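You operate a simulated robot arm through the tools that you are given. There is no shell and no other tool. Be economical: measure what you need, move in short steps, check, and stop when the job is done.

You run a simulated two-armed robot. Do the job below in one go: nothing can be reset, and whatever is moved stays where it is left.

TASK
Put the grey pad from the bench facing the dryer on the clear tray. Take the red ring and put it on the lower shelf of the steel cart. Put the yellow pad on the bench facing the dryer away on the cream shelf over the bins. Take the bottle labelled "OIL" from the top of the steel cart and put it on top of the small brown box there. Fetch the white flat tin and set it on the black tray. Take the stopper off the clear vial that says "65" on the corner wall bench and lay it down there. Put the 95.0 ml grey-cap flask from the top of the white chest on the middle wall bench and the 55.0 ml grey-cap flask on the bench top behind the furnace. Any order will do. Set down upright: bottle, grey-cap flask.

The check looks at the end state, three seconds after you hand in, the way a careful person would. Anything else that was tipped, shoved, dropped, spilled or broken makes it a failure. A push-on lid holds only when it is set on centred and level and pressed home; a screw cap is set on level and turned clockwise until tight.

THE ROBOT
Two 6-joint arms with two-finger parallel grippers on one trunk, on a base that drives. Base frame: it is fixed to the floor where the robot stands at the start and does not move with it; the origin is under the middle of the robot, x ahead of it, y to its left, z up. Readings come in mm, degrees, newtons and seconds.
The left shoulder is at the start at [60, 187, 1072], the right one opposite. With the tool pointing down near the work surface each hand reaches from about 100 to 340 mm from the robot's upright axis, wherever it stands, measured 20 degrees to its own side. Places, roughly: amber bottle, clear bottle [750, -1250, 750]; bench top behind the furnace [-2600, 1700, 800]; black tray (29x17x6 cm) [600, -300, 200]; clear tray (16x12x2 cm) [-2400, 1900, 800]; clear vial [0, -3250, 1000]; cream shelf over the bins (64x22 cm) [-4720, -3480, 920]; grey pad (8x6x3 cm) [500, 0, 800]; grey-cap flask [-5250, -750, 750]; lower shelf of the steel cart [800, -1200, 200]; middle wall bench [-1800, -3300, 900]; red ring (4x4x3 cm) [500, -200, 800]; small brown box [750, -1250, 750]; white flat tin (11x11x6 cm) [300, -3100, 900]; yellow pad (9x6x3 cm) [600, -600, 800]. Payload 1.57 kg a hand.
Tool frame (each hand has its own): the origin (TCP) lies between the finger pads and is the grasp point; the fingertips stand 30 mm ahead of it; z points along the fingers, y is the line along which they close. Largest opening 110 mm; finger width 24, thickness 12; the body of the gripper, 48 by 112 mm, starts 78 mm behind the TCP.
Orientation is that of the tool frame in the base frame, as [roll, pitch, yaw] about the fixed x, y, z axes, in that order (R = Rz(yaw) Ry(pitch) Rx(roll)). With the fingers straight down and closing along the base's y, the tool's x points along the base's -x, its y along +y and its z along -z.

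THE INTERFACE
- The arms move only by the tool step_arm. It takes "left_targets", "right_targets" or both (then of equal length, played together; a hand with none holds still); each is a list of rows, each a list of 7 numbers: the closure, from 0 (fully open) to 1 (shut), then the shift along the base's x, y, z in mm, then the turn, a rotation vector about the base's x, y, z in degrees. In form: [[gripper, tx, ty, tz, wx, wy, wz], ...]. A call has 1 to 20 rows; each row shifts and turns the commanded pose from where the row before left it. Each row takes 0.2 s and may step no farther than 50 mm and 8.6 degrees from the row before; otherwise, or with a gripper value out of range, the whole call is refused. Where a pose cannot be reached the arm comes as near as it can. A force on the tool above 40 N (or 10 N above the force at the start of the call, whichever is more), or a blocked arm, ends the call early, and 0.2 s more pass. The fingers move at their own pace (about 153 mm/s each) and stop on an object; they squeeze with about 32 N. The grip force told is the motor's: it shows also when the fingers shut on nothing. Time passes only in rows, and 0.2 s behind the last, so rows that do not move let the fingers close. It gives the time, the measured TCP pose, the force on the tool (base axes), the opening and the grip force at its end, in the units of the frame above (readings bear some noise), with the torque about the TCP (base axes, N m) and any sound that the robot's microphone picked up.
- Cameras (640 x 400 px; columns grow to the right, rows downward): "scene" is now at [6, -23.5, 1601]; the picture's right is [-0.36, -0.93, 0.00], its down [-0.80, 0.30, -0.53] and it looks along [0.49, -0.19, -0.85] (base axes); focal length 278 px, centre (320, 200). "left" rides on the left gripper at [70, -16, -141] in its tool frame; the picture's right is [0.23, 0.97, 0.00], its down [-0.86, 0.20, -0.48] and it looks along [-0.47, 0.11, 0.88] (tool axes); focal length 222 px, centre (320, 200). "right" rides on the right gripper at [70, 16, -141] in its tool frame; the picture's right is [-0.23, 0.97, 0.00], its down [-0.86, -0.20, -0.48] and it looks along [-0.47, -0.11, 0.88] (tool axes); focal length 222 px, centre (320, 200). There is no depth. A picture from a camera that has moved, and an enlarged one, comes with that camera's place and axes in the base frame and with its lens.
- grab_frame(camera): a new picture of that camera. The clock stands still meanwhile.
- lift_body(by): slides the trunk up (or, below 0, down) by that many mm; the arms and the scene camera ride with it, the base frame stays. It gives what a move gives, with no picture.
- steer(legs): drives the robot by 1 to 6 legs, each [ahead, left, turn to the left] in mm, mm and degrees, along the robot's own axes; the way and the turn of a leg run together, so that a leg with both is an arc; at most 1500 mm and 180 degrees a leg. The arms and the cameras ride along, it lands a little off, and it stops where it bumps. It gives what a move gives.
- pan_tilt(pan, tilt): turns the head with the scene camera to pan (to the left, within 86 degrees either way) and tilt (down, from -29 to 69), counted from straight ahead of the robot. It gives what a move gives.
- inspect(camera, box): a new picture of the part [left, top, right, bottom] of that camera's present view, enlarged. The clock stands still meanwhile.
- hand_in(): hands the job in; it is judged then, once.

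Work in short steps. Places have to be worked out from the pictures, the camera data and where the tool is seen: move nearer, look again, correct. Check each grasp and each placing, and mend what went wrong. You have 217 turns and 208 pictures in all, those below and enlarged ones among them. Open the grippers and draw the arms clear of the work before you hand the job in, unless the task says otherwise; then end with one line.

The tools are called after "Call:" as a command line: name --argument value ..., lists and objects as JSON in quotes. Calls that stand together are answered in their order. step_arm: Moves the arms, as the interface text tells. Its arguments: {"type":"object","properties":{"left_targets":{"type":"array","items":{"type":"array","items":{"type":"number"}}},"right_targets":{"type":"array","items":{"type":"array","items":{"type":"number"}}}},"required":[]} The other tools are called the same way: lift_body (by) slides the trunk up or down; steer (legs) drives the base; pan_tilt (pan, tilt) turns the head that bears the scene camera; grab_frame (camera) takes a picture; inspect (camera, box) takes an enlarged picture of a part of a camera's view; hand_in () hands the job in.

At the start:

```text
time_s: 0.0
left_ee_pos: [405.4, 14.2, 1019.5]
left_ee_rot: [179.9, 0.0, 180.0]
left_wrist_force: [-1.2, -0.1, -0.3]
left_wrist_torque: [0.0, 0.02, 0.0]
left_finger_gap: 110.1
left_grasp_force: 0.1
right_ee_pos: [315.4, -373.3, 1107.1]
right_ee_rot: [180.0, -0.1, -180.0]
right_wrist_force: [0.2, 0.5, 0.1]
right_wrist_torque: [-0.01, -0.02, 0.0]
right_finger_gap: 110.0
right_grasp_force: 0.0
trunk travel left (down, up): [-700.0, 290.0]
robot x, y, heading: [-2.5, 2.1, -0.1]
head pan, tilt: [-20.9, 58.3]
```

scene: 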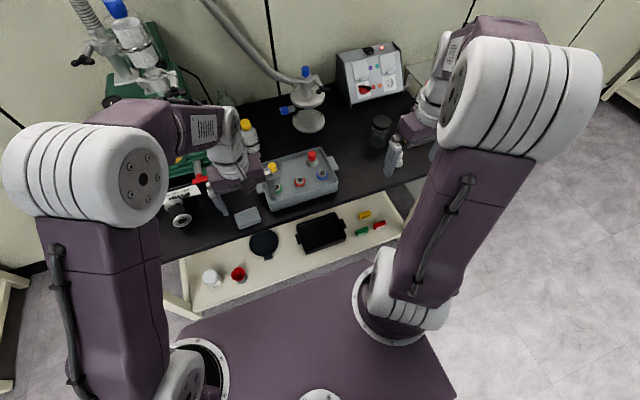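
right: 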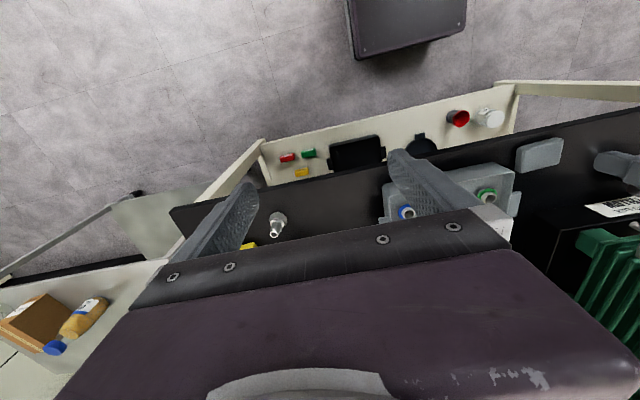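
left: 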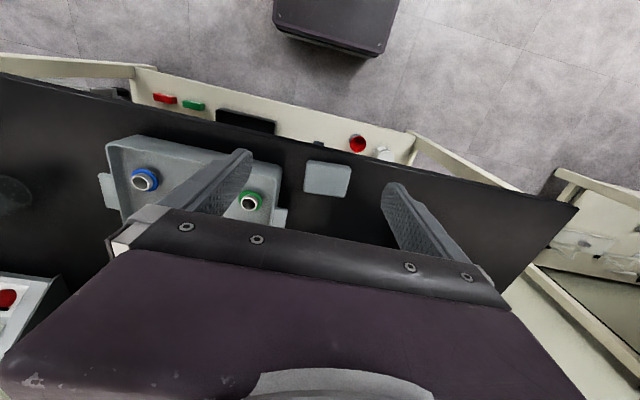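

I begin with enlarged views of the bench ahead to find the pad, ring and yellow pad.

Call:
inspect --camera "scene" --box '[160, 110, 440, 285]'

Call:
inspect --camera "right" --box '[160, 70, 640, 370]'

```text
2.29 times, centred on (300, 198) of scene
camera zoom: at [6.0, -23.5, 1601.0], right [-0.36, -0.93, 0.0], down [-0.8, 0.3, -0.53], along [0.49, -0.19, -0.85], focal length 636 px, centre (366, 206)
```

zoom: 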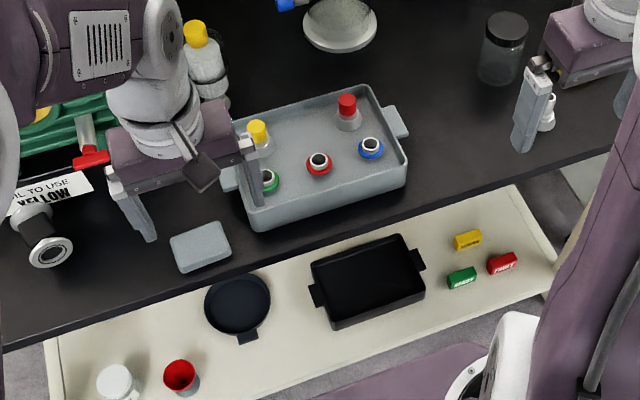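

```text
1.33 times, centred on (400, 220) of right
camera zoom: at [246.1, -357.6, 1249.8], right [0.23, 0.97, 0.0], down [0.86, -0.2, 0.48], along [0.47, -0.11, -0.88], focal length 296 px, centre (213, 173)
```

zoom: 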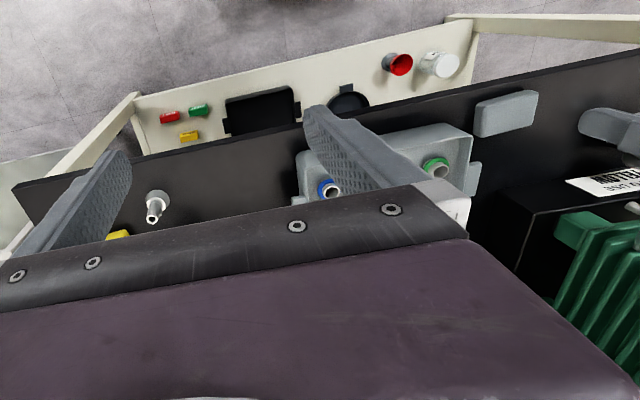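

The red ring is inside the grey tub at about (550,-158), the grey pad at about (473,40), with the bench front near x=435. I pull the left hand back and up and then drive 150 mm closer.

Call:
step_arm --left_targets '[[0, -40, 20, 30, 0, 0, 0], [0, -40, 20, 30, 0, 0, 0], [0, -40, 20, 30, 0, 0, 0]]'

Call:
steer --legs '[[150, 0, 0]]'

Call:
grab_frame --camera "scene"

Call:
grab_frame --camera "right"

```text
refused: row 1 steps farther than a row can; nothing moved
```

```text
time_s: 1.4
left_ee_pos: [554.2, 14.3, 1020.0]
left_ee_rot: [179.9, 0.1, -179.9]
left_wrist_force: [1.1, 0.3, -0.9]
left_wrist_torque: [-0.05, -0.03, 0.0]
left_finger_gap: 109.8
left_grasp_force: 0.1
right_ee_pos: [464.1, -372.7, 1108.2]
right_ee_rot: [180.0, 0.1, 180.0]
right_wrist_force: [0.5, 0.1, -0.3]
right_wrist_torque: [-0.01, 0.0, 0.01]
right_finger_gap: 109.9
right_grasp_force: 0.1
trunk travel left (down, up): [-700.0, 290.0]
robot x, y, heading: [150.4, -0.8, 0.1]
head pan, tilt: [-20.9, 58.3]
```

```text
202 pictures are left
camera scene: at [153.6, -23.4, 1601.0], right [-0.36, -0.93, 0.0], down [-0.79, 0.3, -0.53], along [0.49, -0.19, -0.85], focal length 278 px, centre (320, 200)
```

scene: 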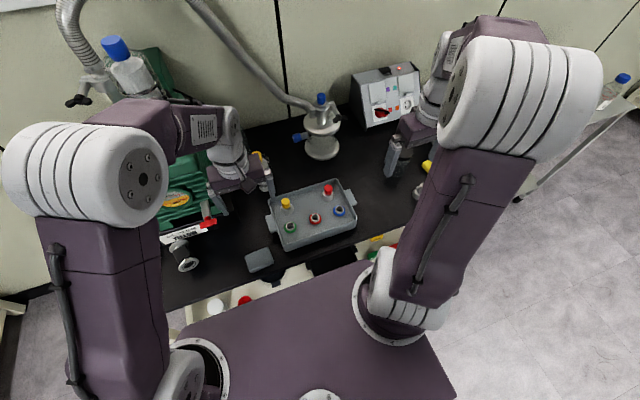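

```text
201 pictures are left
camera right: at [394.3, -357.5, 1250.2], right [0.23, 0.97, 0.0], down [0.85, -0.2, 0.48], along [0.47, -0.11, -0.88], focal length 222 px, centre (320, 200)
```

right: 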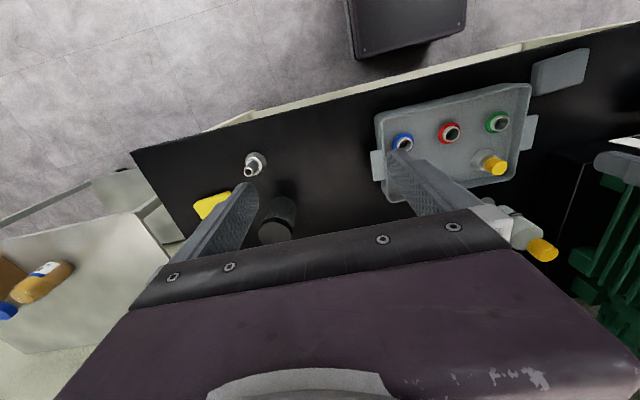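

Triangulating gives the ring at about (535,-153,840 top) and the grey pad at about (478,38,818). I move a little closer, draw the left hand back and bring the right hand over the ring.

Call:
steer --legs '[[30, 0, 0]]'

Call:
step_arm --left_targets '[[0, -35, 10, 10, 0, 0, 0], [0, -35, 10, 10, 0, 0, 0], [0, -35, 10, 10, 0, 0, 0], [0, -35, 10, 10, 0, 0, 0], [0, -10, 10, 0, 0, 0, 0], [0, 0, 0, 0, 0, 0, 0]]' --right_targets '[[0, 7, 37, -15, 0, 0, 0], [0, 7, 37, -15, 0, 0, 0], [0, 7, 37, -15, 0, 0, 0], [0, 7, 37, -15, 0, 0, 0], [0, 7, 37, -15, 0, 0, 0], [0, 6, 35, -15, 0, 0, 0]]'

Call:
grab_frame --camera "right"

Call:
grab_frame --camera "left"

```text
time_s: 2.2
left_ee_pos: [580.6, 13.6, 1021.3]
left_ee_rot: [179.9, 0.2, 179.9]
left_wrist_force: [-0.6, -0.6, -0.2]
left_wrist_torque: [0.02, -0.03, 0.03]
left_finger_gap: 110.3
left_grasp_force: 0.2
right_ee_pos: [491.5, -372.7, 1109.3]
right_ee_rot: [180.0, 0.2, -180.0]
right_wrist_force: [0.4, -0.6, -0.4]
right_wrist_torque: [0.04, -0.01, -0.02]
right_finger_gap: 110.0
right_grasp_force: 0.1
trunk travel left (down, up): [-700.0, 290.0]
robot x, y, heading: [181.1, 0.9, 0.2]
head pan, tilt: [-20.9, 58.3]
```

```text
time_s: 3.6
left_ee_pos: [437.1, 63.8, 1057.6]
left_ee_rot: [-180.0, -0.1, -180.0]
left_wrist_force: [0.5, 0.7, -0.2]
left_wrist_torque: [0.01, 0.02, 0.0]
left_finger_gap: 109.8
left_grasp_force: 0.1
right_ee_pos: [538.0, -151.9, 1016.1]
right_ee_rot: [-179.9, -0.1, -180.0]
right_wrist_force: [-0.4, 0.1, -1.8]
right_wrist_torque: [-0.05, 0.02, -0.01]
right_finger_gap: 110.3
right_grasp_force: 0.1
trunk travel left (down, up): [-700.0, 290.0]
robot x, y, heading: [177.8, 3.8, -0.0]
head pan, tilt: [-20.9, 58.3]
```

```text
200 pictures are left
camera right: at [468.1, -136.9, 1158.6], right [0.23, 0.97, 0.0], down [0.86, -0.2, 0.48], along [0.46, -0.11, -0.88], focal length 222 px, centre (320, 200)
```

right: 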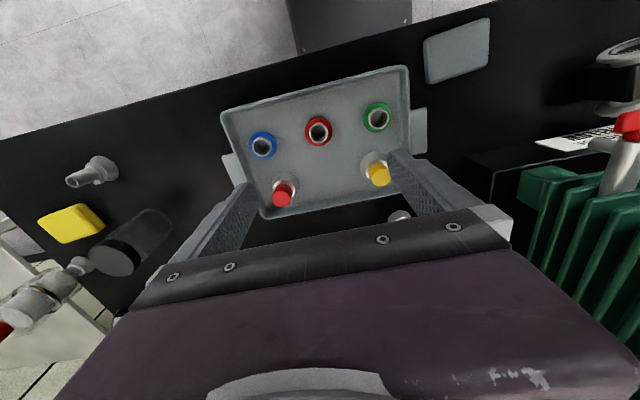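

```text
199 pictures are left
camera left: at [367.0, 49.6, 1199.2], right [-0.23, 0.97, 0.0], down [0.86, 0.2, 0.48], along [0.46, 0.11, -0.88], focal length 222 px, centre (320, 200)
```

left: 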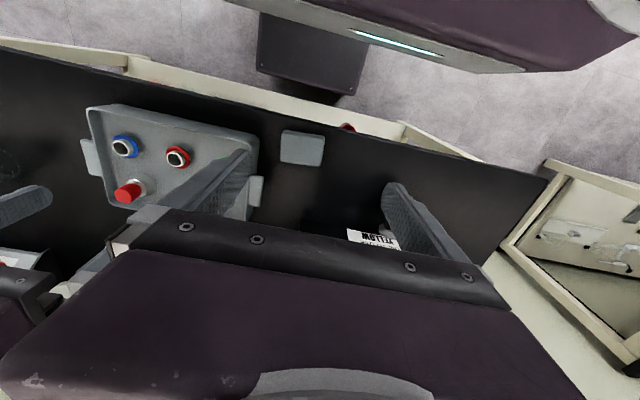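

The ring is at about (530,-154) and the arm reaches it top-down. I descend with the fingers opened to about 80 mm.

Call:
step_arm --right_targets '[[0.27, -8, -2, -40, 0, 0, 0], [0.27, 0, 0, -40, 0, 0, 0], [0.27, 0, 0, -40, 0, 0, 0], [0.27, 0, 0, -30, 0, 0, 0], [0.27, 0, 0, -15, 0, 0, 0], [0.27, 0, 0, 0, 0, 0, 0]]'

Call:
grab_frame --camera "right"

```text
time_s: 4.7
left_ee_pos: [434.1, 64.1, 1058.7]
left_ee_rot: [-180.0, 0.1, 180.0]
left_wrist_force: [-0.6, 0.3, 0.2]
left_wrist_torque: [-0.01, -0.01, -0.02]
left_finger_gap: 109.9
left_grasp_force: 0.0
right_ee_pos: [526.4, -155.2, 865.8]
right_ee_rot: [-180.0, -0.1, 180.0]
right_wrist_force: [-2.6, -0.1, 14.3]
right_wrist_torque: [0.62, 0.09, 0.08]
right_finger_gap: 80.2
right_grasp_force: 0.0
trunk travel left (down, up): [-700.0, 290.0]
robot x, y, heading: [184.2, -1.1, 0.2]
head pan, tilt: [-20.9, 58.3]
stopped in row 5 (right hand): the force on the tool passed its limit at 117 N (the readings are from after the stop); the commanded pose is now the measured one
```

```text
198 pictures are left
camera right: at [457.3, -138.9, 1008.2], right [0.23, 0.97, 0.0], down [0.85, -0.2, 0.48], along [0.47, -0.11, -0.88], focal length 222 px, centre (320, 200)
```

right: 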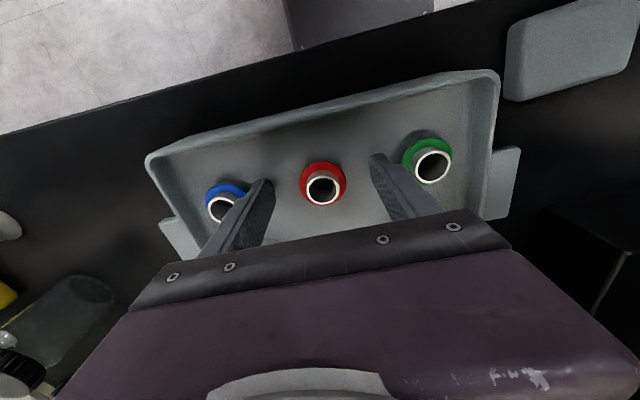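

The tool stopped with fingertips at z≈836, contact on the +y finger. I enlarge the view to see what was touched.

Call:
inspect --camera "right" --box '[130, 60, 530, 310]'

Call:
inspect --camera "left" --box '[0, 60, 320, 260]'

```text
1.60 times, centred on (330, 185) of right
camera zoom: at [457.3, -138.9, 1008.2], right [0.23, 0.97, 0.0], down [0.85, -0.2, 0.48], along [0.47, -0.11, -0.88], focal length 355 px, centre (304, 224)
```

zoom: 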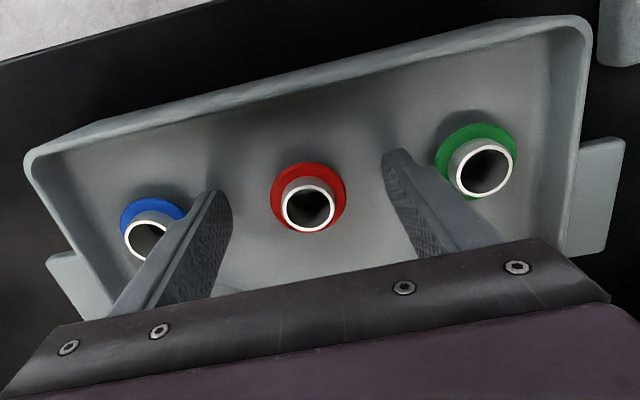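

```text
2.00 times, centred on (160, 160) of left
camera zoom: at [364.5, 49.3, 1199.7], right [-0.23, 0.97, 0.0], down [0.85, 0.2, 0.48], along [0.47, 0.11, -0.88], focal length 444 px, centre (640, 280)
```

zoom: 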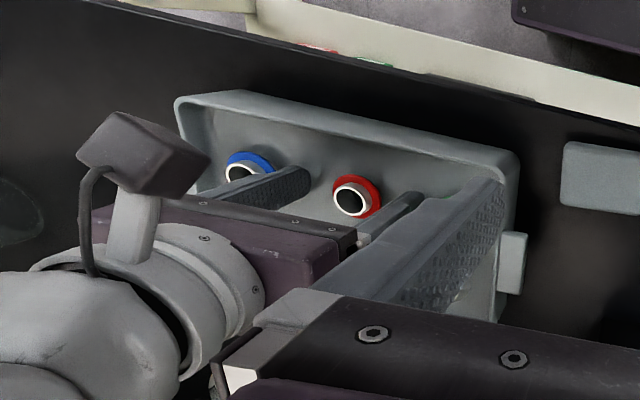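

The tub floor is simply high (≈836) and the tips rest on it; the ring stands there with a wide red flange. I lift 3 mm and close.

Call:
step_arm --right_targets '[[0.27, 3, 1, 3, 0, 0, 0], [0.6, 0, 0, 0, 0, 0, 0], [0.9, 0, 0, 0, 0, 0, 0], [0.9, 0, 0, 0, 0, 0, 0], [0.9, 0, 0, 20, 0, 0, 0], [0.9, 0, 0, 40, 0, 0, 0], [0.9, 0, 0, 40, 0, 0, 0]]'

Call:
grab_frame --camera "right"

```text
time_s: 6.3
left_ee_pos: [434.0, 62.4, 1059.2]
left_ee_rot: [-179.9, -0.1, -179.9]
left_wrist_force: [0.1, 0.7, 0.1]
left_wrist_torque: [-0.03, 0.02, 0.02]
left_finger_gap: 110.0
left_grasp_force: 0.0
right_ee_pos: [529.7, -153.1, 969.3]
right_ee_rot: [180.0, -0.1, 179.9]
right_wrist_force: [-0.4, -1.2, -0.2]
right_wrist_torque: [0.03, -0.01, 0.0]
right_finger_gap: 35.9
right_grasp_force: 32.3
trunk travel left (down, up): [-700.0, 290.0]
robot x, y, heading: [184.9, -0.3, 0.1]
head pan, tilt: [-20.9, 58.3]
```

```text
195 pictures are left
camera right: at [460.8, -137.7, 1110.9], right [0.23, 0.97, 0.0], down [0.86, -0.2, 0.48], along [0.47, -0.11, -0.88], focal length 222 px, centre (320, 200)
```

right: 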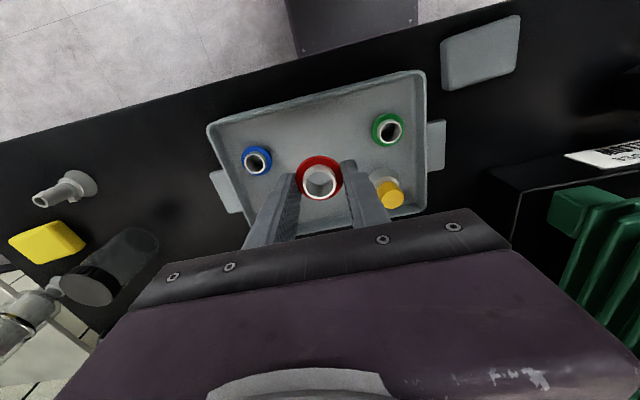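

Ring held (gap 35.9). I lift, draw the hands in and drive back and right toward the steel cart, then look.

Call:
step_arm --right_targets '[[0.9, -35, -10, 30, 0, 0, 0], [0.9, -40, -15, 20, 0, 0, 0], [0.9, -40, -25, 10, 0, 0, 0], [0.9, -40, -25, 10, 0, 0, 0]]'

Call:
steer --legs '[[-230, 0, 0], [0, -1150, 0]]'

Call:
grab_frame --camera "scene"

Call:
grab_frame --camera "right"

```text
time_s: 7.3
left_ee_pos: [435.0, 61.8, 1059.7]
left_ee_rot: [-180.0, 0.1, -180.0]
left_wrist_force: [-0.6, -0.2, 0.5]
left_wrist_torque: [-0.02, -0.03, 0.01]
left_finger_gap: 110.2
left_grasp_force: 0.0
right_ee_pos: [408.9, -236.6, 1059.1]
right_ee_rot: [-179.9, -0.1, 180.0]
right_wrist_force: [-0.2, 1.0, -0.5]
right_wrist_torque: [-0.05, -0.02, 0.02]
right_finger_gap: 35.8
right_grasp_force: 32.4
right hand out of reach, approached as far as the arm can: row 3, 4
trunk travel left (down, up): [-700.0, 290.0]
robot x, y, heading: [180.9, 1.6, -0.2]
head pan, tilt: [-20.9, 58.3]
```

```text
time_s: 14.4
left_ee_pos: [212.6, -1073.6, 1058.5]
left_ee_rot: [180.0, 0.0, -179.5]
left_wrist_force: [0.1, -0.7, 0.2]
left_wrist_torque: [0.02, -0.01, 0.04]
left_finger_gap: 110.1
left_grasp_force: 0.1
right_ee_pos: [189.4, -1373.9, 1057.8]
right_ee_rot: [180.0, -0.1, -179.5]
right_wrist_force: [0.7, -0.2, -0.5]
right_wrist_torque: [-0.05, 0.03, 0.02]
right_finger_gap: 35.9
right_grasp_force: 32.2
trunk travel left (down, up): [-700.0, 290.0]
robot x, y, heading: [-46.7, -1141.2, 0.5]
head pan, tilt: [-20.9, 58.3]
```

```text
194 pictures are left
camera scene: at [-37.8, -1163.8, 1601.0], right [-0.35, -0.94, 0.0], down [-0.8, 0.3, -0.53], along [0.49, -0.18, -0.85], focal length 278 px, centre (320, 200)
```

scene: 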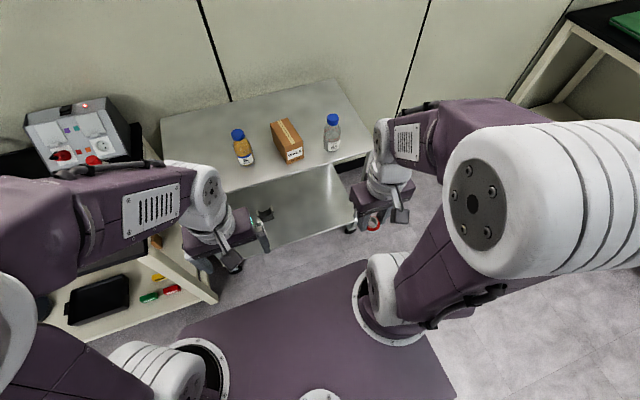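

```text
193 pictures are left
camera right: at [119.0, -1359.1, 1201.1], right [0.22, 0.98, 0.0], down [0.86, -0.19, 0.48], along [0.47, -0.1, -0.88], focal length 222 px, centre (320, 200)
```

right: 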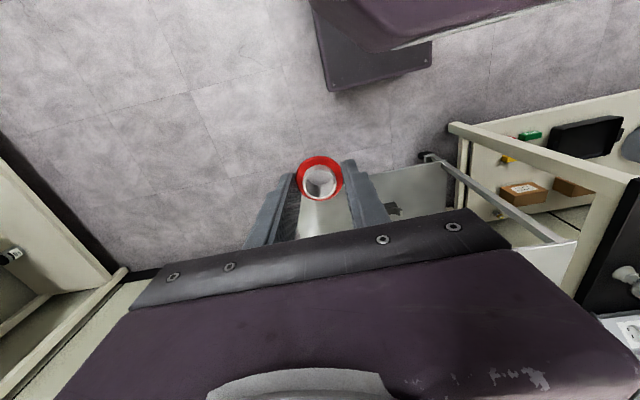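

The cart stands ahead with two bottles and the brown box. I enlarge to read the labels.

Call:
inspect --camera "scene" --box '[210, 95, 370, 195]'

Call:
inspect --camera "scene" --box '[150, 70, 400, 270]'

```text
4.00 times, centred on (290, 145) of scene
camera zoom: at [-37.8, -1163.8, 1601.0], right [-0.35, -0.94, 0.0], down [-0.8, 0.3, -0.53], along [0.49, -0.18, -0.85], focal length 1114 px, centre (440, 420)
```

zoom: 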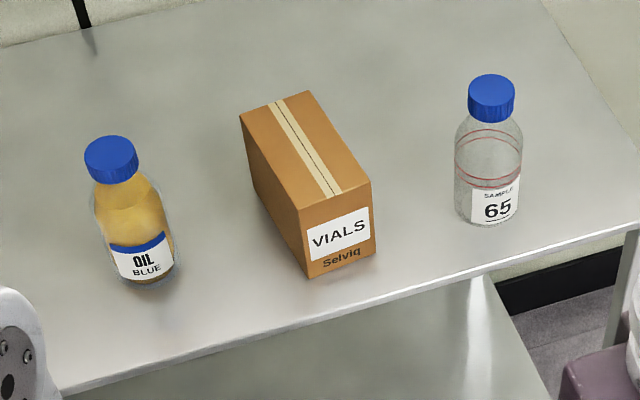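

```text
2.00 times, centred on (275, 170) of scene
camera zoom: at [-37.8, -1163.8, 1601.0], right [-0.35, -0.94, 0.0], down [-0.8, 0.3, -0.53], along [0.49, -0.18, -0.85], focal length 557 px, centre (410, 260)
```

zoom: 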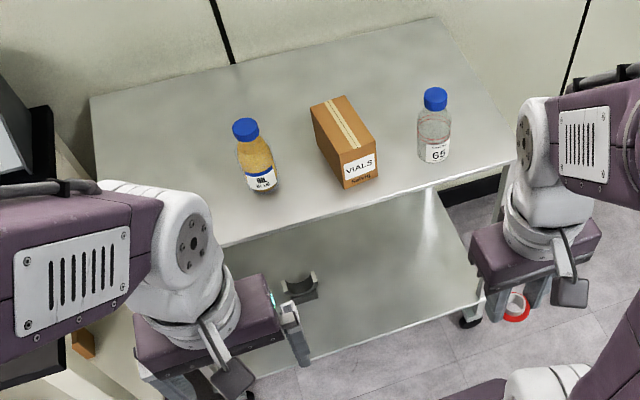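

OIL is the amber bottle. For the ring I lower the trunk fully and drive toward the cart's lower shelf (front edge ≈ x 577), then look.

Call:
lift_body --by -680

Call:
steer --legs '[[0, -120, 0], [250, 0, 0]]'

Call:
pan_tilt --pan -20 --tilt 35

Call:
grab_frame --camera "scene"

Call:
grab_frame --camera "right"

```text
refused: -680 is not a number from -400 to 400
```

```text
time_s: 17.1
left_ee_pos: [461.4, -1193.1, 1058.1]
left_ee_rot: [-180.0, 0.0, -179.6]
left_wrist_force: [0.4, 0.6, 0.2]
left_wrist_torque: [0.0, 0.0, 0.0]
left_finger_gap: 109.8
left_grasp_force: 0.0
right_ee_pos: [438.5, -1493.0, 1058.5]
right_ee_rot: [179.9, -0.1, -179.6]
right_wrist_force: [-0.8, 0.0, -0.9]
right_wrist_torque: [0.0, 0.04, 0.01]
right_finger_gap: 35.9
right_grasp_force: 31.8
trunk travel left (down, up): [-700.0, 290.0]
robot x, y, heading: [203.5, -1258.9, 0.4]
head pan, tilt: [-20.9, 58.3]
```

```text
time_s: 18.0
left_ee_pos: [462.0, -1194.0, 1058.9]
left_ee_rot: [180.0, 0.1, -179.6]
left_wrist_force: [-0.7, -0.8, 0.5]
left_wrist_torque: [0.0, -0.02, 0.02]
left_finger_gap: 109.9
left_grasp_force: 0.1
right_ee_pos: [439.8, -1491.9, 1058.3]
right_ee_rot: [180.0, -0.1, -179.6]
right_wrist_force: [0.0, -0.4, -0.1]
right_wrist_torque: [0.03, 0.02, 0.01]
right_finger_gap: 35.9
right_grasp_force: 31.9
trunk travel left (down, up): [-700.0, 290.0]
robot x, y, heading: [207.7, -1261.6, 0.4]
head pan, tilt: [-20.0, 35.0]
```

```text
190 pictures are left
camera scene: at [231.0, -1287.6, 1633.2], right [-0.33, -0.94, 0.0], down [-0.54, 0.19, -0.82], along [0.77, -0.27, -0.57], focal length 278 px, centre (320, 200)
```

scene: 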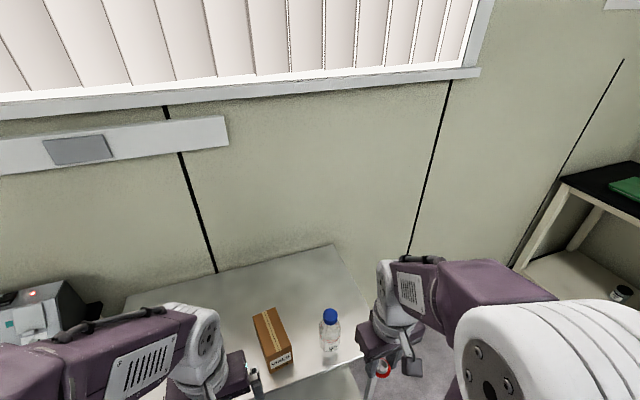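

```text
189 pictures are left
camera right: at [368.9, -1477.5, 1201.1], right [0.22, 0.98, 0.0], down [0.86, -0.19, 0.48], along [0.47, -0.11, -0.88], focal length 222 px, centre (320, 200)
```

right: 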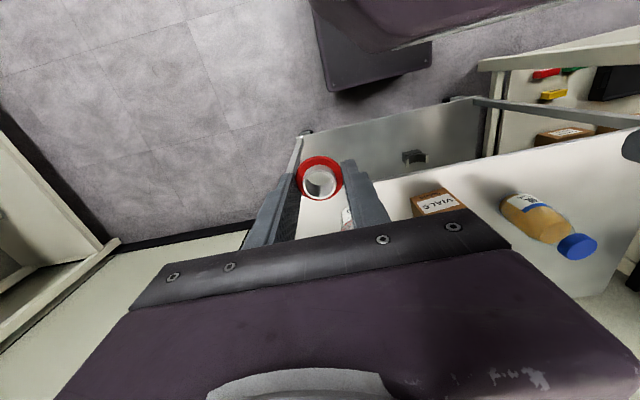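

Safe clearance from the cart front, so I lower the trunk in two moves and look.

Call:
lift_body --by -400

Call:
lift_body --by -280

Call:
grab_frame --camera "right"

Call:
grab_frame --camera "scene"

```text
time_s: 21.8
left_ee_pos: [462.5, -1192.6, 659.0]
left_ee_rot: [180.0, 0.0, -179.6]
left_wrist_force: [-0.7, 0.3, 0.1]
left_wrist_torque: [-0.01, 0.0, 0.01]
left_finger_gap: 109.9
left_grasp_force: 0.0
right_ee_pos: [438.1, -1492.0, 658.7]
right_ee_rot: [179.9, -0.2, -179.6]
right_wrist_force: [0.2, 0.1, 0.8]
right_wrist_torque: [-0.01, -0.03, 0.03]
right_finger_gap: 35.9
right_grasp_force: 32.0
trunk travel left (down, up): [-300.0, 690.0]
robot x, y, heading: [205.2, -1258.7, 0.2]
head pan, tilt: [-20.0, 35.0]
```

```text
time_s: 24.6
left_ee_pos: [463.3, -1191.3, 377.8]
left_ee_rot: [-180.0, 0.0, -179.6]
left_wrist_force: [0.2, -0.4, 0.6]
left_wrist_torque: [-0.02, 0.02, 0.03]
left_finger_gap: 109.9
left_grasp_force: 0.1
right_ee_pos: [439.5, -1492.5, 378.4]
right_ee_rot: [-180.0, -0.1, -179.6]
right_wrist_force: [-0.6, -0.7, 0.2]
right_wrist_torque: [-0.01, 0.05, 0.02]
right_finger_gap: 35.5
right_grasp_force: 32.3
trunk travel left (down, up): [-20.0, 970.0]
robot x, y, heading: [205.6, -1257.0, 0.7]
head pan, tilt: [-20.0, 35.0]
```

```text
188 pictures are left
camera right: at [369.0, -1477.5, 521.1], right [0.22, 0.98, 0.0], down [0.86, -0.19, 0.48], along [0.47, -0.11, -0.88], focal length 222 px, centre (320, 200)
```

right: 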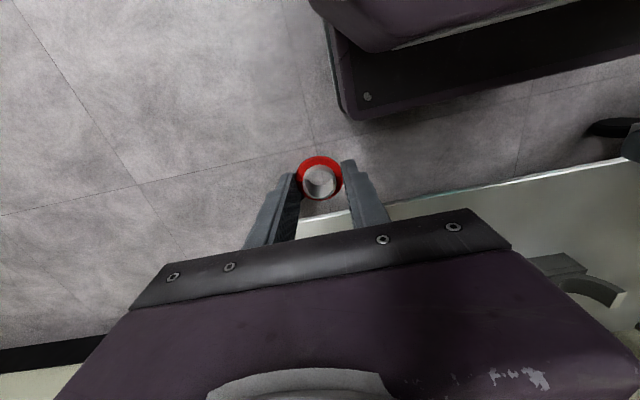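

```text
187 pictures are left
camera scene: at [231.2, -1287.6, 953.3], right [-0.33, -0.94, 0.0], down [-0.54, 0.19, -0.82], along [0.77, -0.27, -0.57], focal length 278 px, centre (320, 200)
```

scene: 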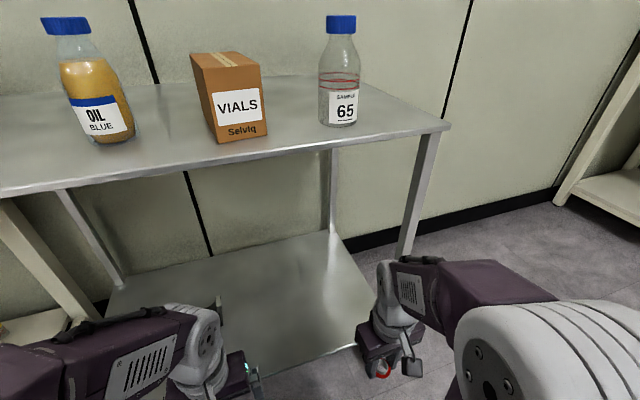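

The cart top is at z≈780, front x≈600, and the lower shelf z≈162. I drive 130 mm in, move the ring over the shelf and lower it partway.

Call:
steer --legs '[[130, 0, 0]]'

Call:
step_arm --right_targets '[[0.9, 30, 25, -20, 0, 0, 0], [0.9, 30, 25, -20, 0, 0, 0], [0.9, 26, 22, -30, 0, 0, 0], [0.9, 0, 0, -40, 0, 0, 0], [0.9, 0, 0, 0, 0, 0, 0]]'

Call:
grab_frame --camera "right"

```text
time_s: 25.9
left_ee_pos: [591.6, -1192.1, 379.4]
left_ee_rot: [180.0, 0.0, -179.6]
left_wrist_force: [0.6, -0.4, -0.6]
left_wrist_torque: [-0.01, 0.0, -0.01]
left_finger_gap: 110.1
left_grasp_force: 0.0
right_ee_pos: [569.8, -1491.1, 378.2]
right_ee_rot: [-179.9, -0.2, -179.5]
right_wrist_force: [-0.4, -0.4, 0.3]
right_wrist_torque: [0.02, 0.02, 0.01]
right_finger_gap: 35.6
right_grasp_force: 31.8
trunk travel left (down, up): [-20.0, 970.0]
robot x, y, heading: [335.6, -1258.1, 0.2]
head pan, tilt: [-20.0, 35.0]
```

```text
time_s: 27.1
left_ee_pos: [591.9, -1191.6, 378.0]
left_ee_rot: [-179.9, 0.0, -179.6]
left_wrist_force: [-0.6, -0.7, -0.1]
left_wrist_torque: [-0.01, 0.03, 0.04]
left_finger_gap: 110.0
left_grasp_force: 0.1
right_ee_pos: [657.2, -1417.8, 268.1]
right_ee_rot: [-179.9, -0.1, -179.5]
right_wrist_force: [-0.8, -0.9, -0.6]
right_wrist_torque: [-0.01, -0.01, 0.0]
right_finger_gap: 35.6
right_grasp_force: 31.8
trunk travel left (down, up): [-20.0, 970.0]
robot x, y, heading: [337.1, -1257.2, 0.5]
head pan, tilt: [-20.0, 35.0]
```

```text
186 pictures are left
camera right: at [585.5, -1403.4, 411.8], right [0.22, 0.98, 0.0], down [0.86, -0.19, 0.48], along [0.47, -0.1, -0.88], focal length 222 px, centre (320, 200)
```

right: 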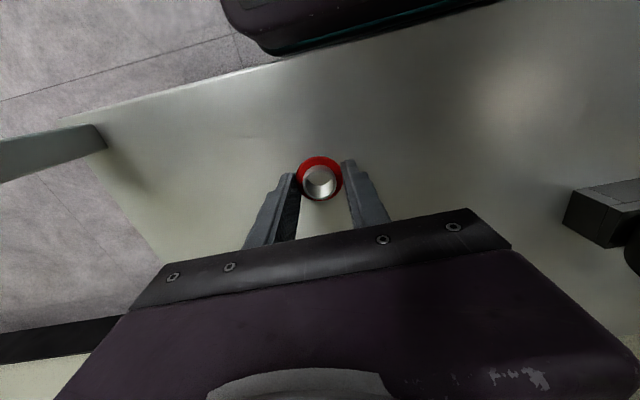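

The ring is above clear shelf. I lower it slowly until contact.

Call:
step_arm --right_targets '[[0.9, 0, 0, -40, 0, 0, 0], [0.9, 0, 0, -20, 0, 0, 0], [0.9, 0, 0, -5, 0, 0, 0], [0.9, 0, 0, -4, 0, 0, 0], [0.9, 0, 0, -4, 0, 0, 0], [0.9, 0, 0, -4, 0, 0, 0], [0.9, 0, 0, -4, 0, 0, 0]]'

Call:
grab_frame --camera "right"

```text
time_s: 27.5
left_ee_pos: [591.9, -1191.6, 381.0]
left_ee_rot: [179.9, 0.1, -179.5]
left_wrist_force: [-0.2, 0.2, 0.1]
left_wrist_torque: [-0.01, -0.04, 0.01]
left_finger_gap: 110.0
left_grasp_force: 0.0
right_ee_pos: [654.7, -1419.0, 241.2]
right_ee_rot: [-179.9, 0.0, -179.6]
right_wrist_force: [-9.0, 6.1, 46.1]
right_wrist_torque: [1.05, 0.5, 0.15]
right_finger_gap: 36.3
right_grasp_force: 14.4
trunk travel left (down, up): [-20.0, 970.0]
robot x, y, heading: [334.9, -1255.4, 0.4]
head pan, tilt: [-20.0, 35.0]
stopped in row 2 (right hand): the force on the tool passed its limit at 302 N (the readings are from after the stop); the commanded pose is now the measured one
```

```text
185 pictures are left
camera right: at [584.2, -1403.3, 384.2], right [0.22, 0.98, 0.0], down [0.86, -0.19, 0.48], along [0.47, -0.11, -0.88], focal length 222 px, centre (320, 200)
```

right: 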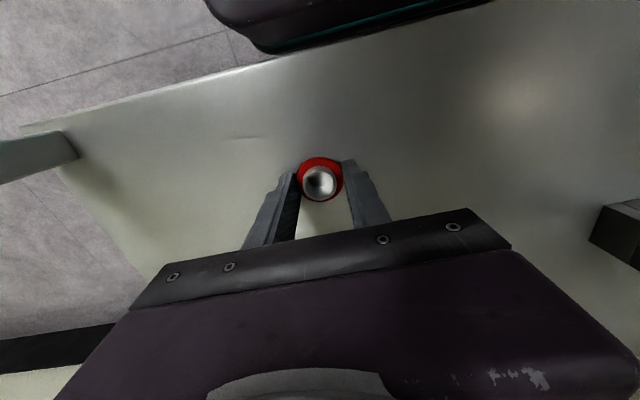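

Contact came higher (shelf ≈ 208). I release and rise, then look.

Call:
step_arm --right_targets '[[0.7, 0, 0, 1, 0, 0, 0], [0.4, 0, 0, 0, 0, 0, 0], [0.3, 0, 0, 0, 0, 0, 0], [0.3, 0, 0, 30, 0, 0, 0], [0.3, 0, 0, 40, 0, 0, 0]]'

Call:
grab_frame --camera "right"

```text
time_s: 28.1
left_ee_pos: [591.7, -1192.0, 378.8]
left_ee_rot: [180.0, 0.2, -179.7]
left_wrist_force: [-0.4, -0.2, -0.4]
left_wrist_torque: [-0.02, 0.0, -0.02]
left_finger_gap: 110.0
left_grasp_force: 0.1
right_ee_pos: [653.9, -1422.0, 243.0]
right_ee_rot: [-179.9, 0.2, -179.6]
right_wrist_force: [-3.9, -22.1, 41.6]
right_wrist_torque: [0.46, 0.59, 0.35]
right_finger_gap: 45.8
right_grasp_force: 0.0
trunk travel left (down, up): [-20.0, 970.0]
robot x, y, heading: [331.9, -1261.0, 0.4]
head pan, tilt: [-20.0, 35.0]
stopped in row 2 (right hand): the force on the tool passed its limit at 60 N (the readings are from after the stop); the commanded pose is now the measured one
```

```text
184 pictures are left
camera right: at [584.4, -1406.6, 384.2], right [0.22, 0.98, 0.0], down [0.86, -0.19, 0.48], along [0.47, -0.11, -0.88], focal length 222 px, centre (320, 200)
```

right: 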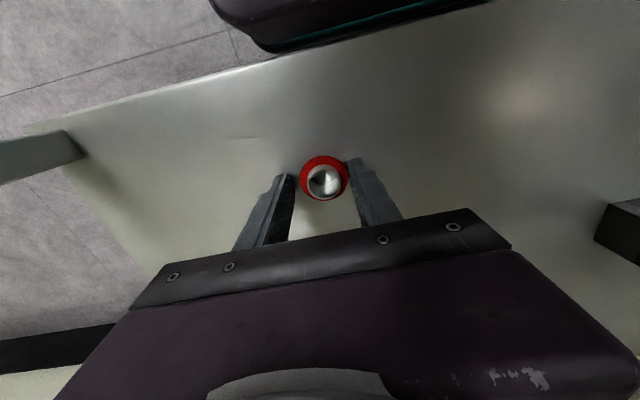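

Fingertips are still touching the shelf; I ease up and finish opening, then rise.

Call:
step_arm --right_targets '[[0.58, 0, 0, 4, 0, 0, 0], [0.35, 0, 0, 0, 0, 0, 0], [0.3, 0, 0, 0, 0, 0, 0], [0.3, 0, 0, 30, 0, 0, 0], [0.3, 0, 0, 40, 0, 0, 0]]'

Call:
grab_frame --camera "right"

```text
time_s: 29.3
left_ee_pos: [592.2, -1193.5, 377.8]
left_ee_rot: [179.9, -0.1, -179.6]
left_wrist_force: [1.4, -1.1, 0.0]
left_wrist_torque: [0.03, 0.01, 0.0]
left_finger_gap: 109.8
left_grasp_force: 0.0
right_ee_pos: [655.6, -1421.0, 315.4]
right_ee_rot: [-179.9, -0.2, -179.5]
right_wrist_force: [-0.4, -0.3, 0.1]
right_wrist_torque: [-0.02, 0.0, -0.02]
right_finger_gap: 76.9
right_grasp_force: 0.1
trunk travel left (down, up): [-20.0, 970.0]
robot x, y, heading: [335.9, -1255.9, 0.5]
head pan, tilt: [-20.0, 35.0]
```

```text
183 pictures are left
camera right: at [584.8, -1405.9, 457.1], right [0.22, 0.98, 0.0], down [0.86, -0.19, 0.48], along [0.46, -0.11, -0.88], focal length 222 px, centre (320, 200)
```

right: 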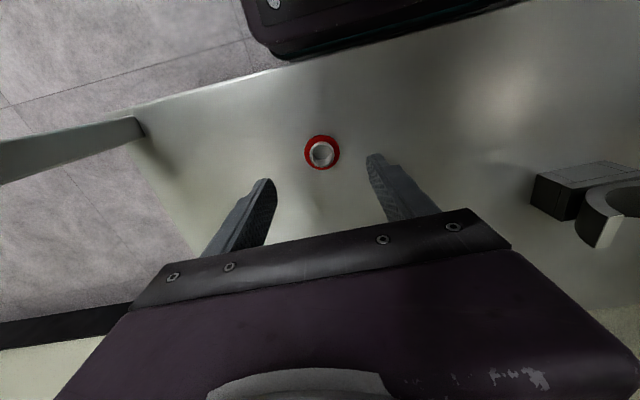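

Ring stands upright on the lower shelf. I back out, raise the trunk and look again for the bottle.

Call:
steer --legs '[[-260, 0, 0]]'

Call:
lift_body --by 400

Call:
lift_body --by 330

Call:
pan_tilt --pan 0 --tilt 45

Call:
grab_frame --camera "scene"

```text
time_s: 31.1
left_ee_pos: [331.5, -1194.1, 378.4]
left_ee_rot: [-180.0, -0.1, -179.4]
left_wrist_force: [0.3, 0.4, -0.4]
left_wrist_torque: [-0.03, -0.01, 0.0]
left_finger_gap: 109.8
left_grasp_force: 0.0
right_ee_pos: [393.5, -1422.5, 315.0]
right_ee_rot: [179.9, -0.2, -179.3]
right_wrist_force: [0.5, -0.6, -1.2]
right_wrist_torque: [0.0, 0.01, 0.01]
right_finger_gap: 77.1
right_grasp_force: 0.1
trunk travel left (down, up): [-20.0, 970.0]
robot x, y, heading: [71.9, -1259.0, 0.6]
head pan, tilt: [-20.0, 35.0]
```

```text
time_s: 35.0
left_ee_pos: [331.3, -1193.7, 778.7]
left_ee_rot: [-180.0, -0.2, -179.6]
left_wrist_force: [0.0, -0.3, -0.2]
left_wrist_torque: [-0.05, 0.01, -0.04]
left_finger_gap: 110.1
left_grasp_force: 0.1
right_ee_pos: [393.6, -1422.3, 713.9]
right_ee_rot: [179.9, -0.1, -179.4]
right_wrist_force: [0.2, -0.7, -0.9]
right_wrist_torque: [0.03, -0.02, 0.01]
right_finger_gap: 76.9
right_grasp_force: 0.0
trunk travel left (down, up): [-420.0, 570.0]
robot x, y, heading: [74.2, -1256.3, 0.5]
head pan, tilt: [-20.0, 35.0]
```

```text
time_s: 38.2
left_ee_pos: [331.5, -1194.2, 1108.3]
left_ee_rot: [-180.0, -0.1, -179.5]
left_wrist_force: [0.1, -0.7, 0.0]
left_wrist_torque: [0.0, -0.01, 0.0]
left_finger_gap: 109.7
left_grasp_force: 0.0
right_ee_pos: [394.0, -1422.1, 1043.5]
right_ee_rot: [-180.0, -0.2, -179.3]
right_wrist_force: [0.0, -0.9, -0.9]
right_wrist_torque: [0.01, 0.02, -0.02]
right_finger_gap: 77.1
right_grasp_force: 0.1
trunk travel left (down, up): [-750.0, 240.0]
robot x, y, heading: [74.0, -1259.6, 0.2]
head pan, tilt: [-20.0, 35.0]
```

```text
time_s: 39.0
left_ee_pos: [331.3, -1193.9, 1108.5]
left_ee_rot: [179.9, -0.2, -179.4]
left_wrist_force: [0.4, 0.2, 0.4]
left_wrist_torque: [0.02, -0.01, 0.02]
left_finger_gap: 109.8
left_grasp_force: 0.1
right_ee_pos: [393.3, -1423.4, 1044.5]
right_ee_rot: [180.0, -0.2, -179.4]
right_wrist_force: [0.0, 0.4, -0.2]
right_wrist_torque: [0.02, -0.03, -0.03]
right_finger_gap: 76.9
right_grasp_force: 0.1
trunk travel left (down, up): [-750.0, 240.0]
robot x, y, heading: [73.4, -1257.2, 0.2]
head pan, tilt: [0.0, 45.0]
```

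```text
182 pictures are left
camera scene: at [98.4, -1259.0, 1668.5], right [0.01, -1.0, 0.0], down [-0.71, -0.01, -0.71], along [0.71, 0.01, -0.71], focal length 278 px, centre (320, 200)
```

scene: 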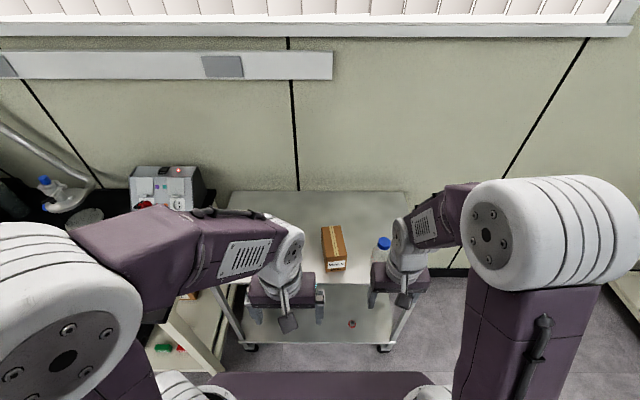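

I drive to x≈335, pulling the right hand back, and bring the left hand above the OIL bottle (≈680,-1128).

Call:
step_arm --right_targets '[[0.3, -35, -10, 15, 0, 0, 0], [0.3, -35, -10, 15, 0, 0, 0], [0.3, -30, -10, 15, 0, 0, 0]]'

Call:
steer --legs '[[250, 0, 0]]'

Call:
step_arm --left_targets '[[0, 30, 20, 0, 0, 0, 0], [0, 30, 20, 0, 0, 0, 0], [0, 20, 20, -10, 0, 0, 0], [0, 0, 6, 0, 0, 0, 0]]'

Call:
grab_frame --camera "left"

```text
time_s: 39.9
left_ee_pos: [330.3, -1194.1, 1108.4]
left_ee_rot: [-180.0, 0.0, -179.5]
left_wrist_force: [-0.2, -0.3, -0.3]
left_wrist_torque: [-0.01, 0.04, -0.03]
left_finger_gap: 110.0
left_grasp_force: 0.1
right_ee_pos: [317.5, -1454.6, 1102.5]
right_ee_rot: [-180.0, -0.3, -179.3]
right_wrist_force: [-0.5, -0.2, -0.2]
right_wrist_torque: [-0.02, 0.0, -0.01]
right_finger_gap: 76.8
right_grasp_force: 0.0
right hand out of reach, approached as far as the arm can: row 2, 3
trunk travel left (down, up): [-750.0, 240.0]
robot x, y, heading: [75.1, -1260.9, 0.3]
head pan, tilt: [0.0, 45.0]
```

```text
time_s: 41.7
left_ee_pos: [578.5, -1191.9, 1107.6]
left_ee_rot: [-179.9, 0.1, -179.5]
left_wrist_force: [-0.1, 0.4, -0.3]
left_wrist_torque: [-0.01, 0.0, 0.01]
left_finger_gap: 109.9
left_grasp_force: 0.0
right_ee_pos: [565.5, -1450.8, 1103.0]
right_ee_rot: [180.0, -0.3, -179.3]
right_wrist_force: [-0.3, -1.3, 0.2]
right_wrist_torque: [-0.01, 0.0, -0.03]
right_finger_gap: 77.2
right_grasp_force: 0.0
trunk travel left (down, up): [-750.0, 240.0]
robot x, y, heading: [326.3, -1255.3, 0.4]
head pan, tilt: [0.0, 45.0]
```

```text
time_s: 42.7
left_ee_pos: [659.7, -1124.6, 1098.9]
left_ee_rot: [179.9, -0.1, -179.4]
left_wrist_force: [0.0, -0.2, -0.5]
left_wrist_torque: [0.01, 0.01, 0.03]
left_finger_gap: 110.0
left_grasp_force: 0.2
right_ee_pos: [565.4, -1450.0, 1103.5]
right_ee_rot: [179.9, -0.4, -179.4]
right_wrist_force: [-0.4, -0.6, 0.2]
right_wrist_torque: [-0.03, -0.03, 0.0]
right_finger_gap: 77.2
right_grasp_force: 0.1
trunk travel left (down, up): [-750.0, 240.0]
robot x, y, heading: [322.9, -1259.5, 0.3]
head pan, tilt: [0.0, 45.0]
```

```text
181 pictures are left
camera left: at [589.6, -1140.8, 1239.1], right [-0.24, 0.97, 0.0], down [0.85, 0.21, 0.48], along [0.46, 0.11, -0.88], focal length 222 px, centre (320, 200)
```

left: 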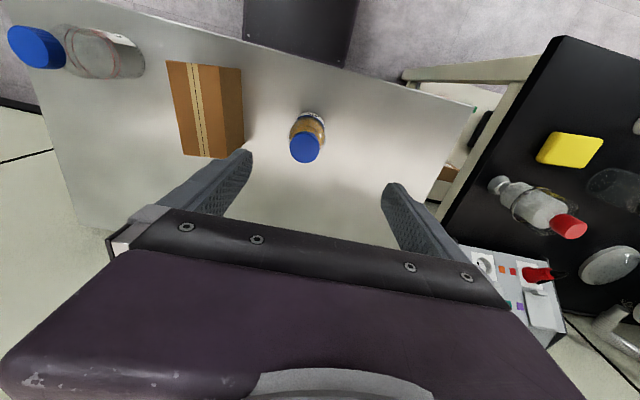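

The bottle is at about (672,-1143); box top center near (675,-1306). I align and descend around the bottle partway.

Call:
step_arm --left_targets '[[0, 12, -18, -20, 0, 0, 0], [0, 0, 0, -40, 0, 0, 0], [0, 0, 0, -40, 0, 0, 0], [0, 0, 0, -40, 0, 0, 0], [0, 0, 0, 0, 0, 0, 0]]'

Call:
grab_frame --camera "left"

```text
time_s: 43.9
left_ee_pos: [672.4, -1144.9, 957.9]
left_ee_rot: [180.0, 0.1, -179.4]
left_wrist_force: [1.0, 0.5, 0.0]
left_wrist_torque: [0.03, 0.0, -0.02]
left_finger_gap: 109.8
left_grasp_force: 0.0
right_ee_pos: [564.8, -1450.4, 1102.5]
right_ee_rot: [179.9, -0.4, -179.4]
right_wrist_force: [-0.3, -0.3, -0.2]
right_wrist_torque: [-0.02, 0.02, 0.0]
right_finger_gap: 77.2
right_grasp_force: 0.0
trunk travel left (down, up): [-750.0, 240.0]
robot x, y, heading: [324.7, -1255.2, 0.5]
head pan, tilt: [0.0, 45.0]
```

```text
180 pictures are left
camera left: at [602.2, -1160.3, 1098.9], right [-0.24, 0.97, 0.0], down [0.85, 0.21, 0.48], along [0.46, 0.11, -0.88], focal length 222 px, centre (320, 200)
```

left: 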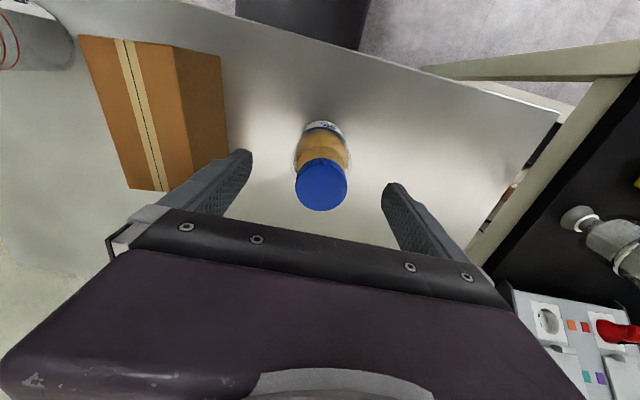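

Cap top ≈ z 928 at (676,-1141). I descend to TCP 866 and grip the body.

Call:
step_arm --left_targets '[[0, 3, 3, -40, 0, 0, 0], [0, 0, 0, -40, 0, 0, 0], [0, 0, 0, -12, 0, 0, 0], [0, 0, 0, 0, 0, 0, 0], [0.4, 0, 0, 0, 0, 0, 0], [0.8, 0, 0, 0, 0, 0, 0], [0.8, 0, 0, 0, 0, 0, 0]]'

Call:
grab_frame --camera "left"

```text
time_s: 45.5
left_ee_pos: [676.0, -1140.5, 866.7]
left_ee_rot: [-180.0, -0.1, -179.5]
left_wrist_force: [0.6, -0.1, -0.1]
left_wrist_torque: [0.0, -0.01, 0.02]
left_finger_gap: 61.1
left_grasp_force: 32.0
right_ee_pos: [566.5, -1450.6, 1102.0]
right_ee_rot: [-180.0, -0.3, -179.4]
right_wrist_force: [0.9, -0.3, -0.2]
right_wrist_torque: [0.01, 0.02, -0.01]
right_finger_gap: 77.0
right_grasp_force: 0.2
trunk travel left (down, up): [-750.0, 240.0]
robot x, y, heading: [324.2, -1257.5, 0.8]
head pan, tilt: [0.0, 45.0]
```

```text
179 pictures are left
camera left: at [605.6, -1156.6, 1007.0], right [-0.24, 0.97, 0.0], down [0.85, 0.21, 0.48], along [0.46, 0.11, -0.88], focal length 222 px, centre (320, 200)
```

left: 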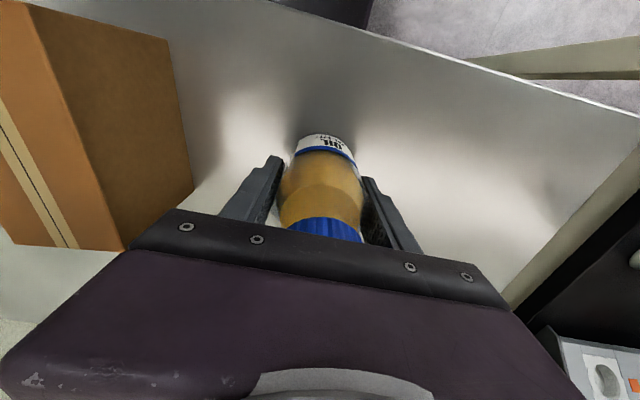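

Gripped at 61 mm. I lift 140 mm and shift the right hand aside at the same time.

Call:
step_arm --left_targets '[[0.8, 0, 0, 20, 0, 0, 0], [0.8, 0, 0, 40, 0, 0, 0], [0.8, 0, 0, 40, 0, 0, 0], [0.8, 0, 0, 40, 0, 0, 0], [0.8, 0, 0, 0, 0, 0, 0]]' --right_targets '[[0.3, 0, -35, 0, 0, 0, 0], [0.3, 0, -35, 0, 0, 0, 0], [0.3, 0, -35, 0, 0, 0, 0], [0.3, 0, 0, 0, 0, 0, 0], [0.3, 0, 0, 0, 0, 0, 0]]'

Call:
grab_frame --camera "left"

```text
time_s: 46.7
left_ee_pos: [673.9, -1140.5, 1006.9]
left_ee_rot: [-180.0, -0.1, -179.6]
left_wrist_force: [0.1, -0.1, -2.8]
left_wrist_torque: [0.02, 0.03, -0.02]
left_finger_gap: 60.8
left_grasp_force: 32.4
right_ee_pos: [566.0, -1555.6, 1103.1]
right_ee_rot: [180.0, -0.2, -179.4]
right_wrist_force: [-0.2, -0.5, 0.0]
right_wrist_torque: [-0.01, 0.03, 0.0]
right_finger_gap: 77.0
right_grasp_force: 0.0
trunk travel left (down, up): [-750.0, 240.0]
robot x, y, heading: [322.9, -1258.9, 0.4]
head pan, tilt: [0.0, 45.0]
```

```text
178 pictures are left
camera left: at [606.1, -1156.4, 1147.7], right [-0.24, 0.97, 0.0], down [0.85, 0.21, 0.48], along [0.46, 0.11, -0.88], focal length 222 px, centre (320, 200)
```

left: 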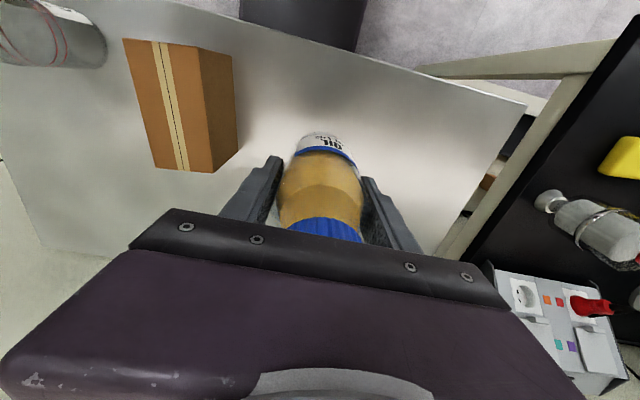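

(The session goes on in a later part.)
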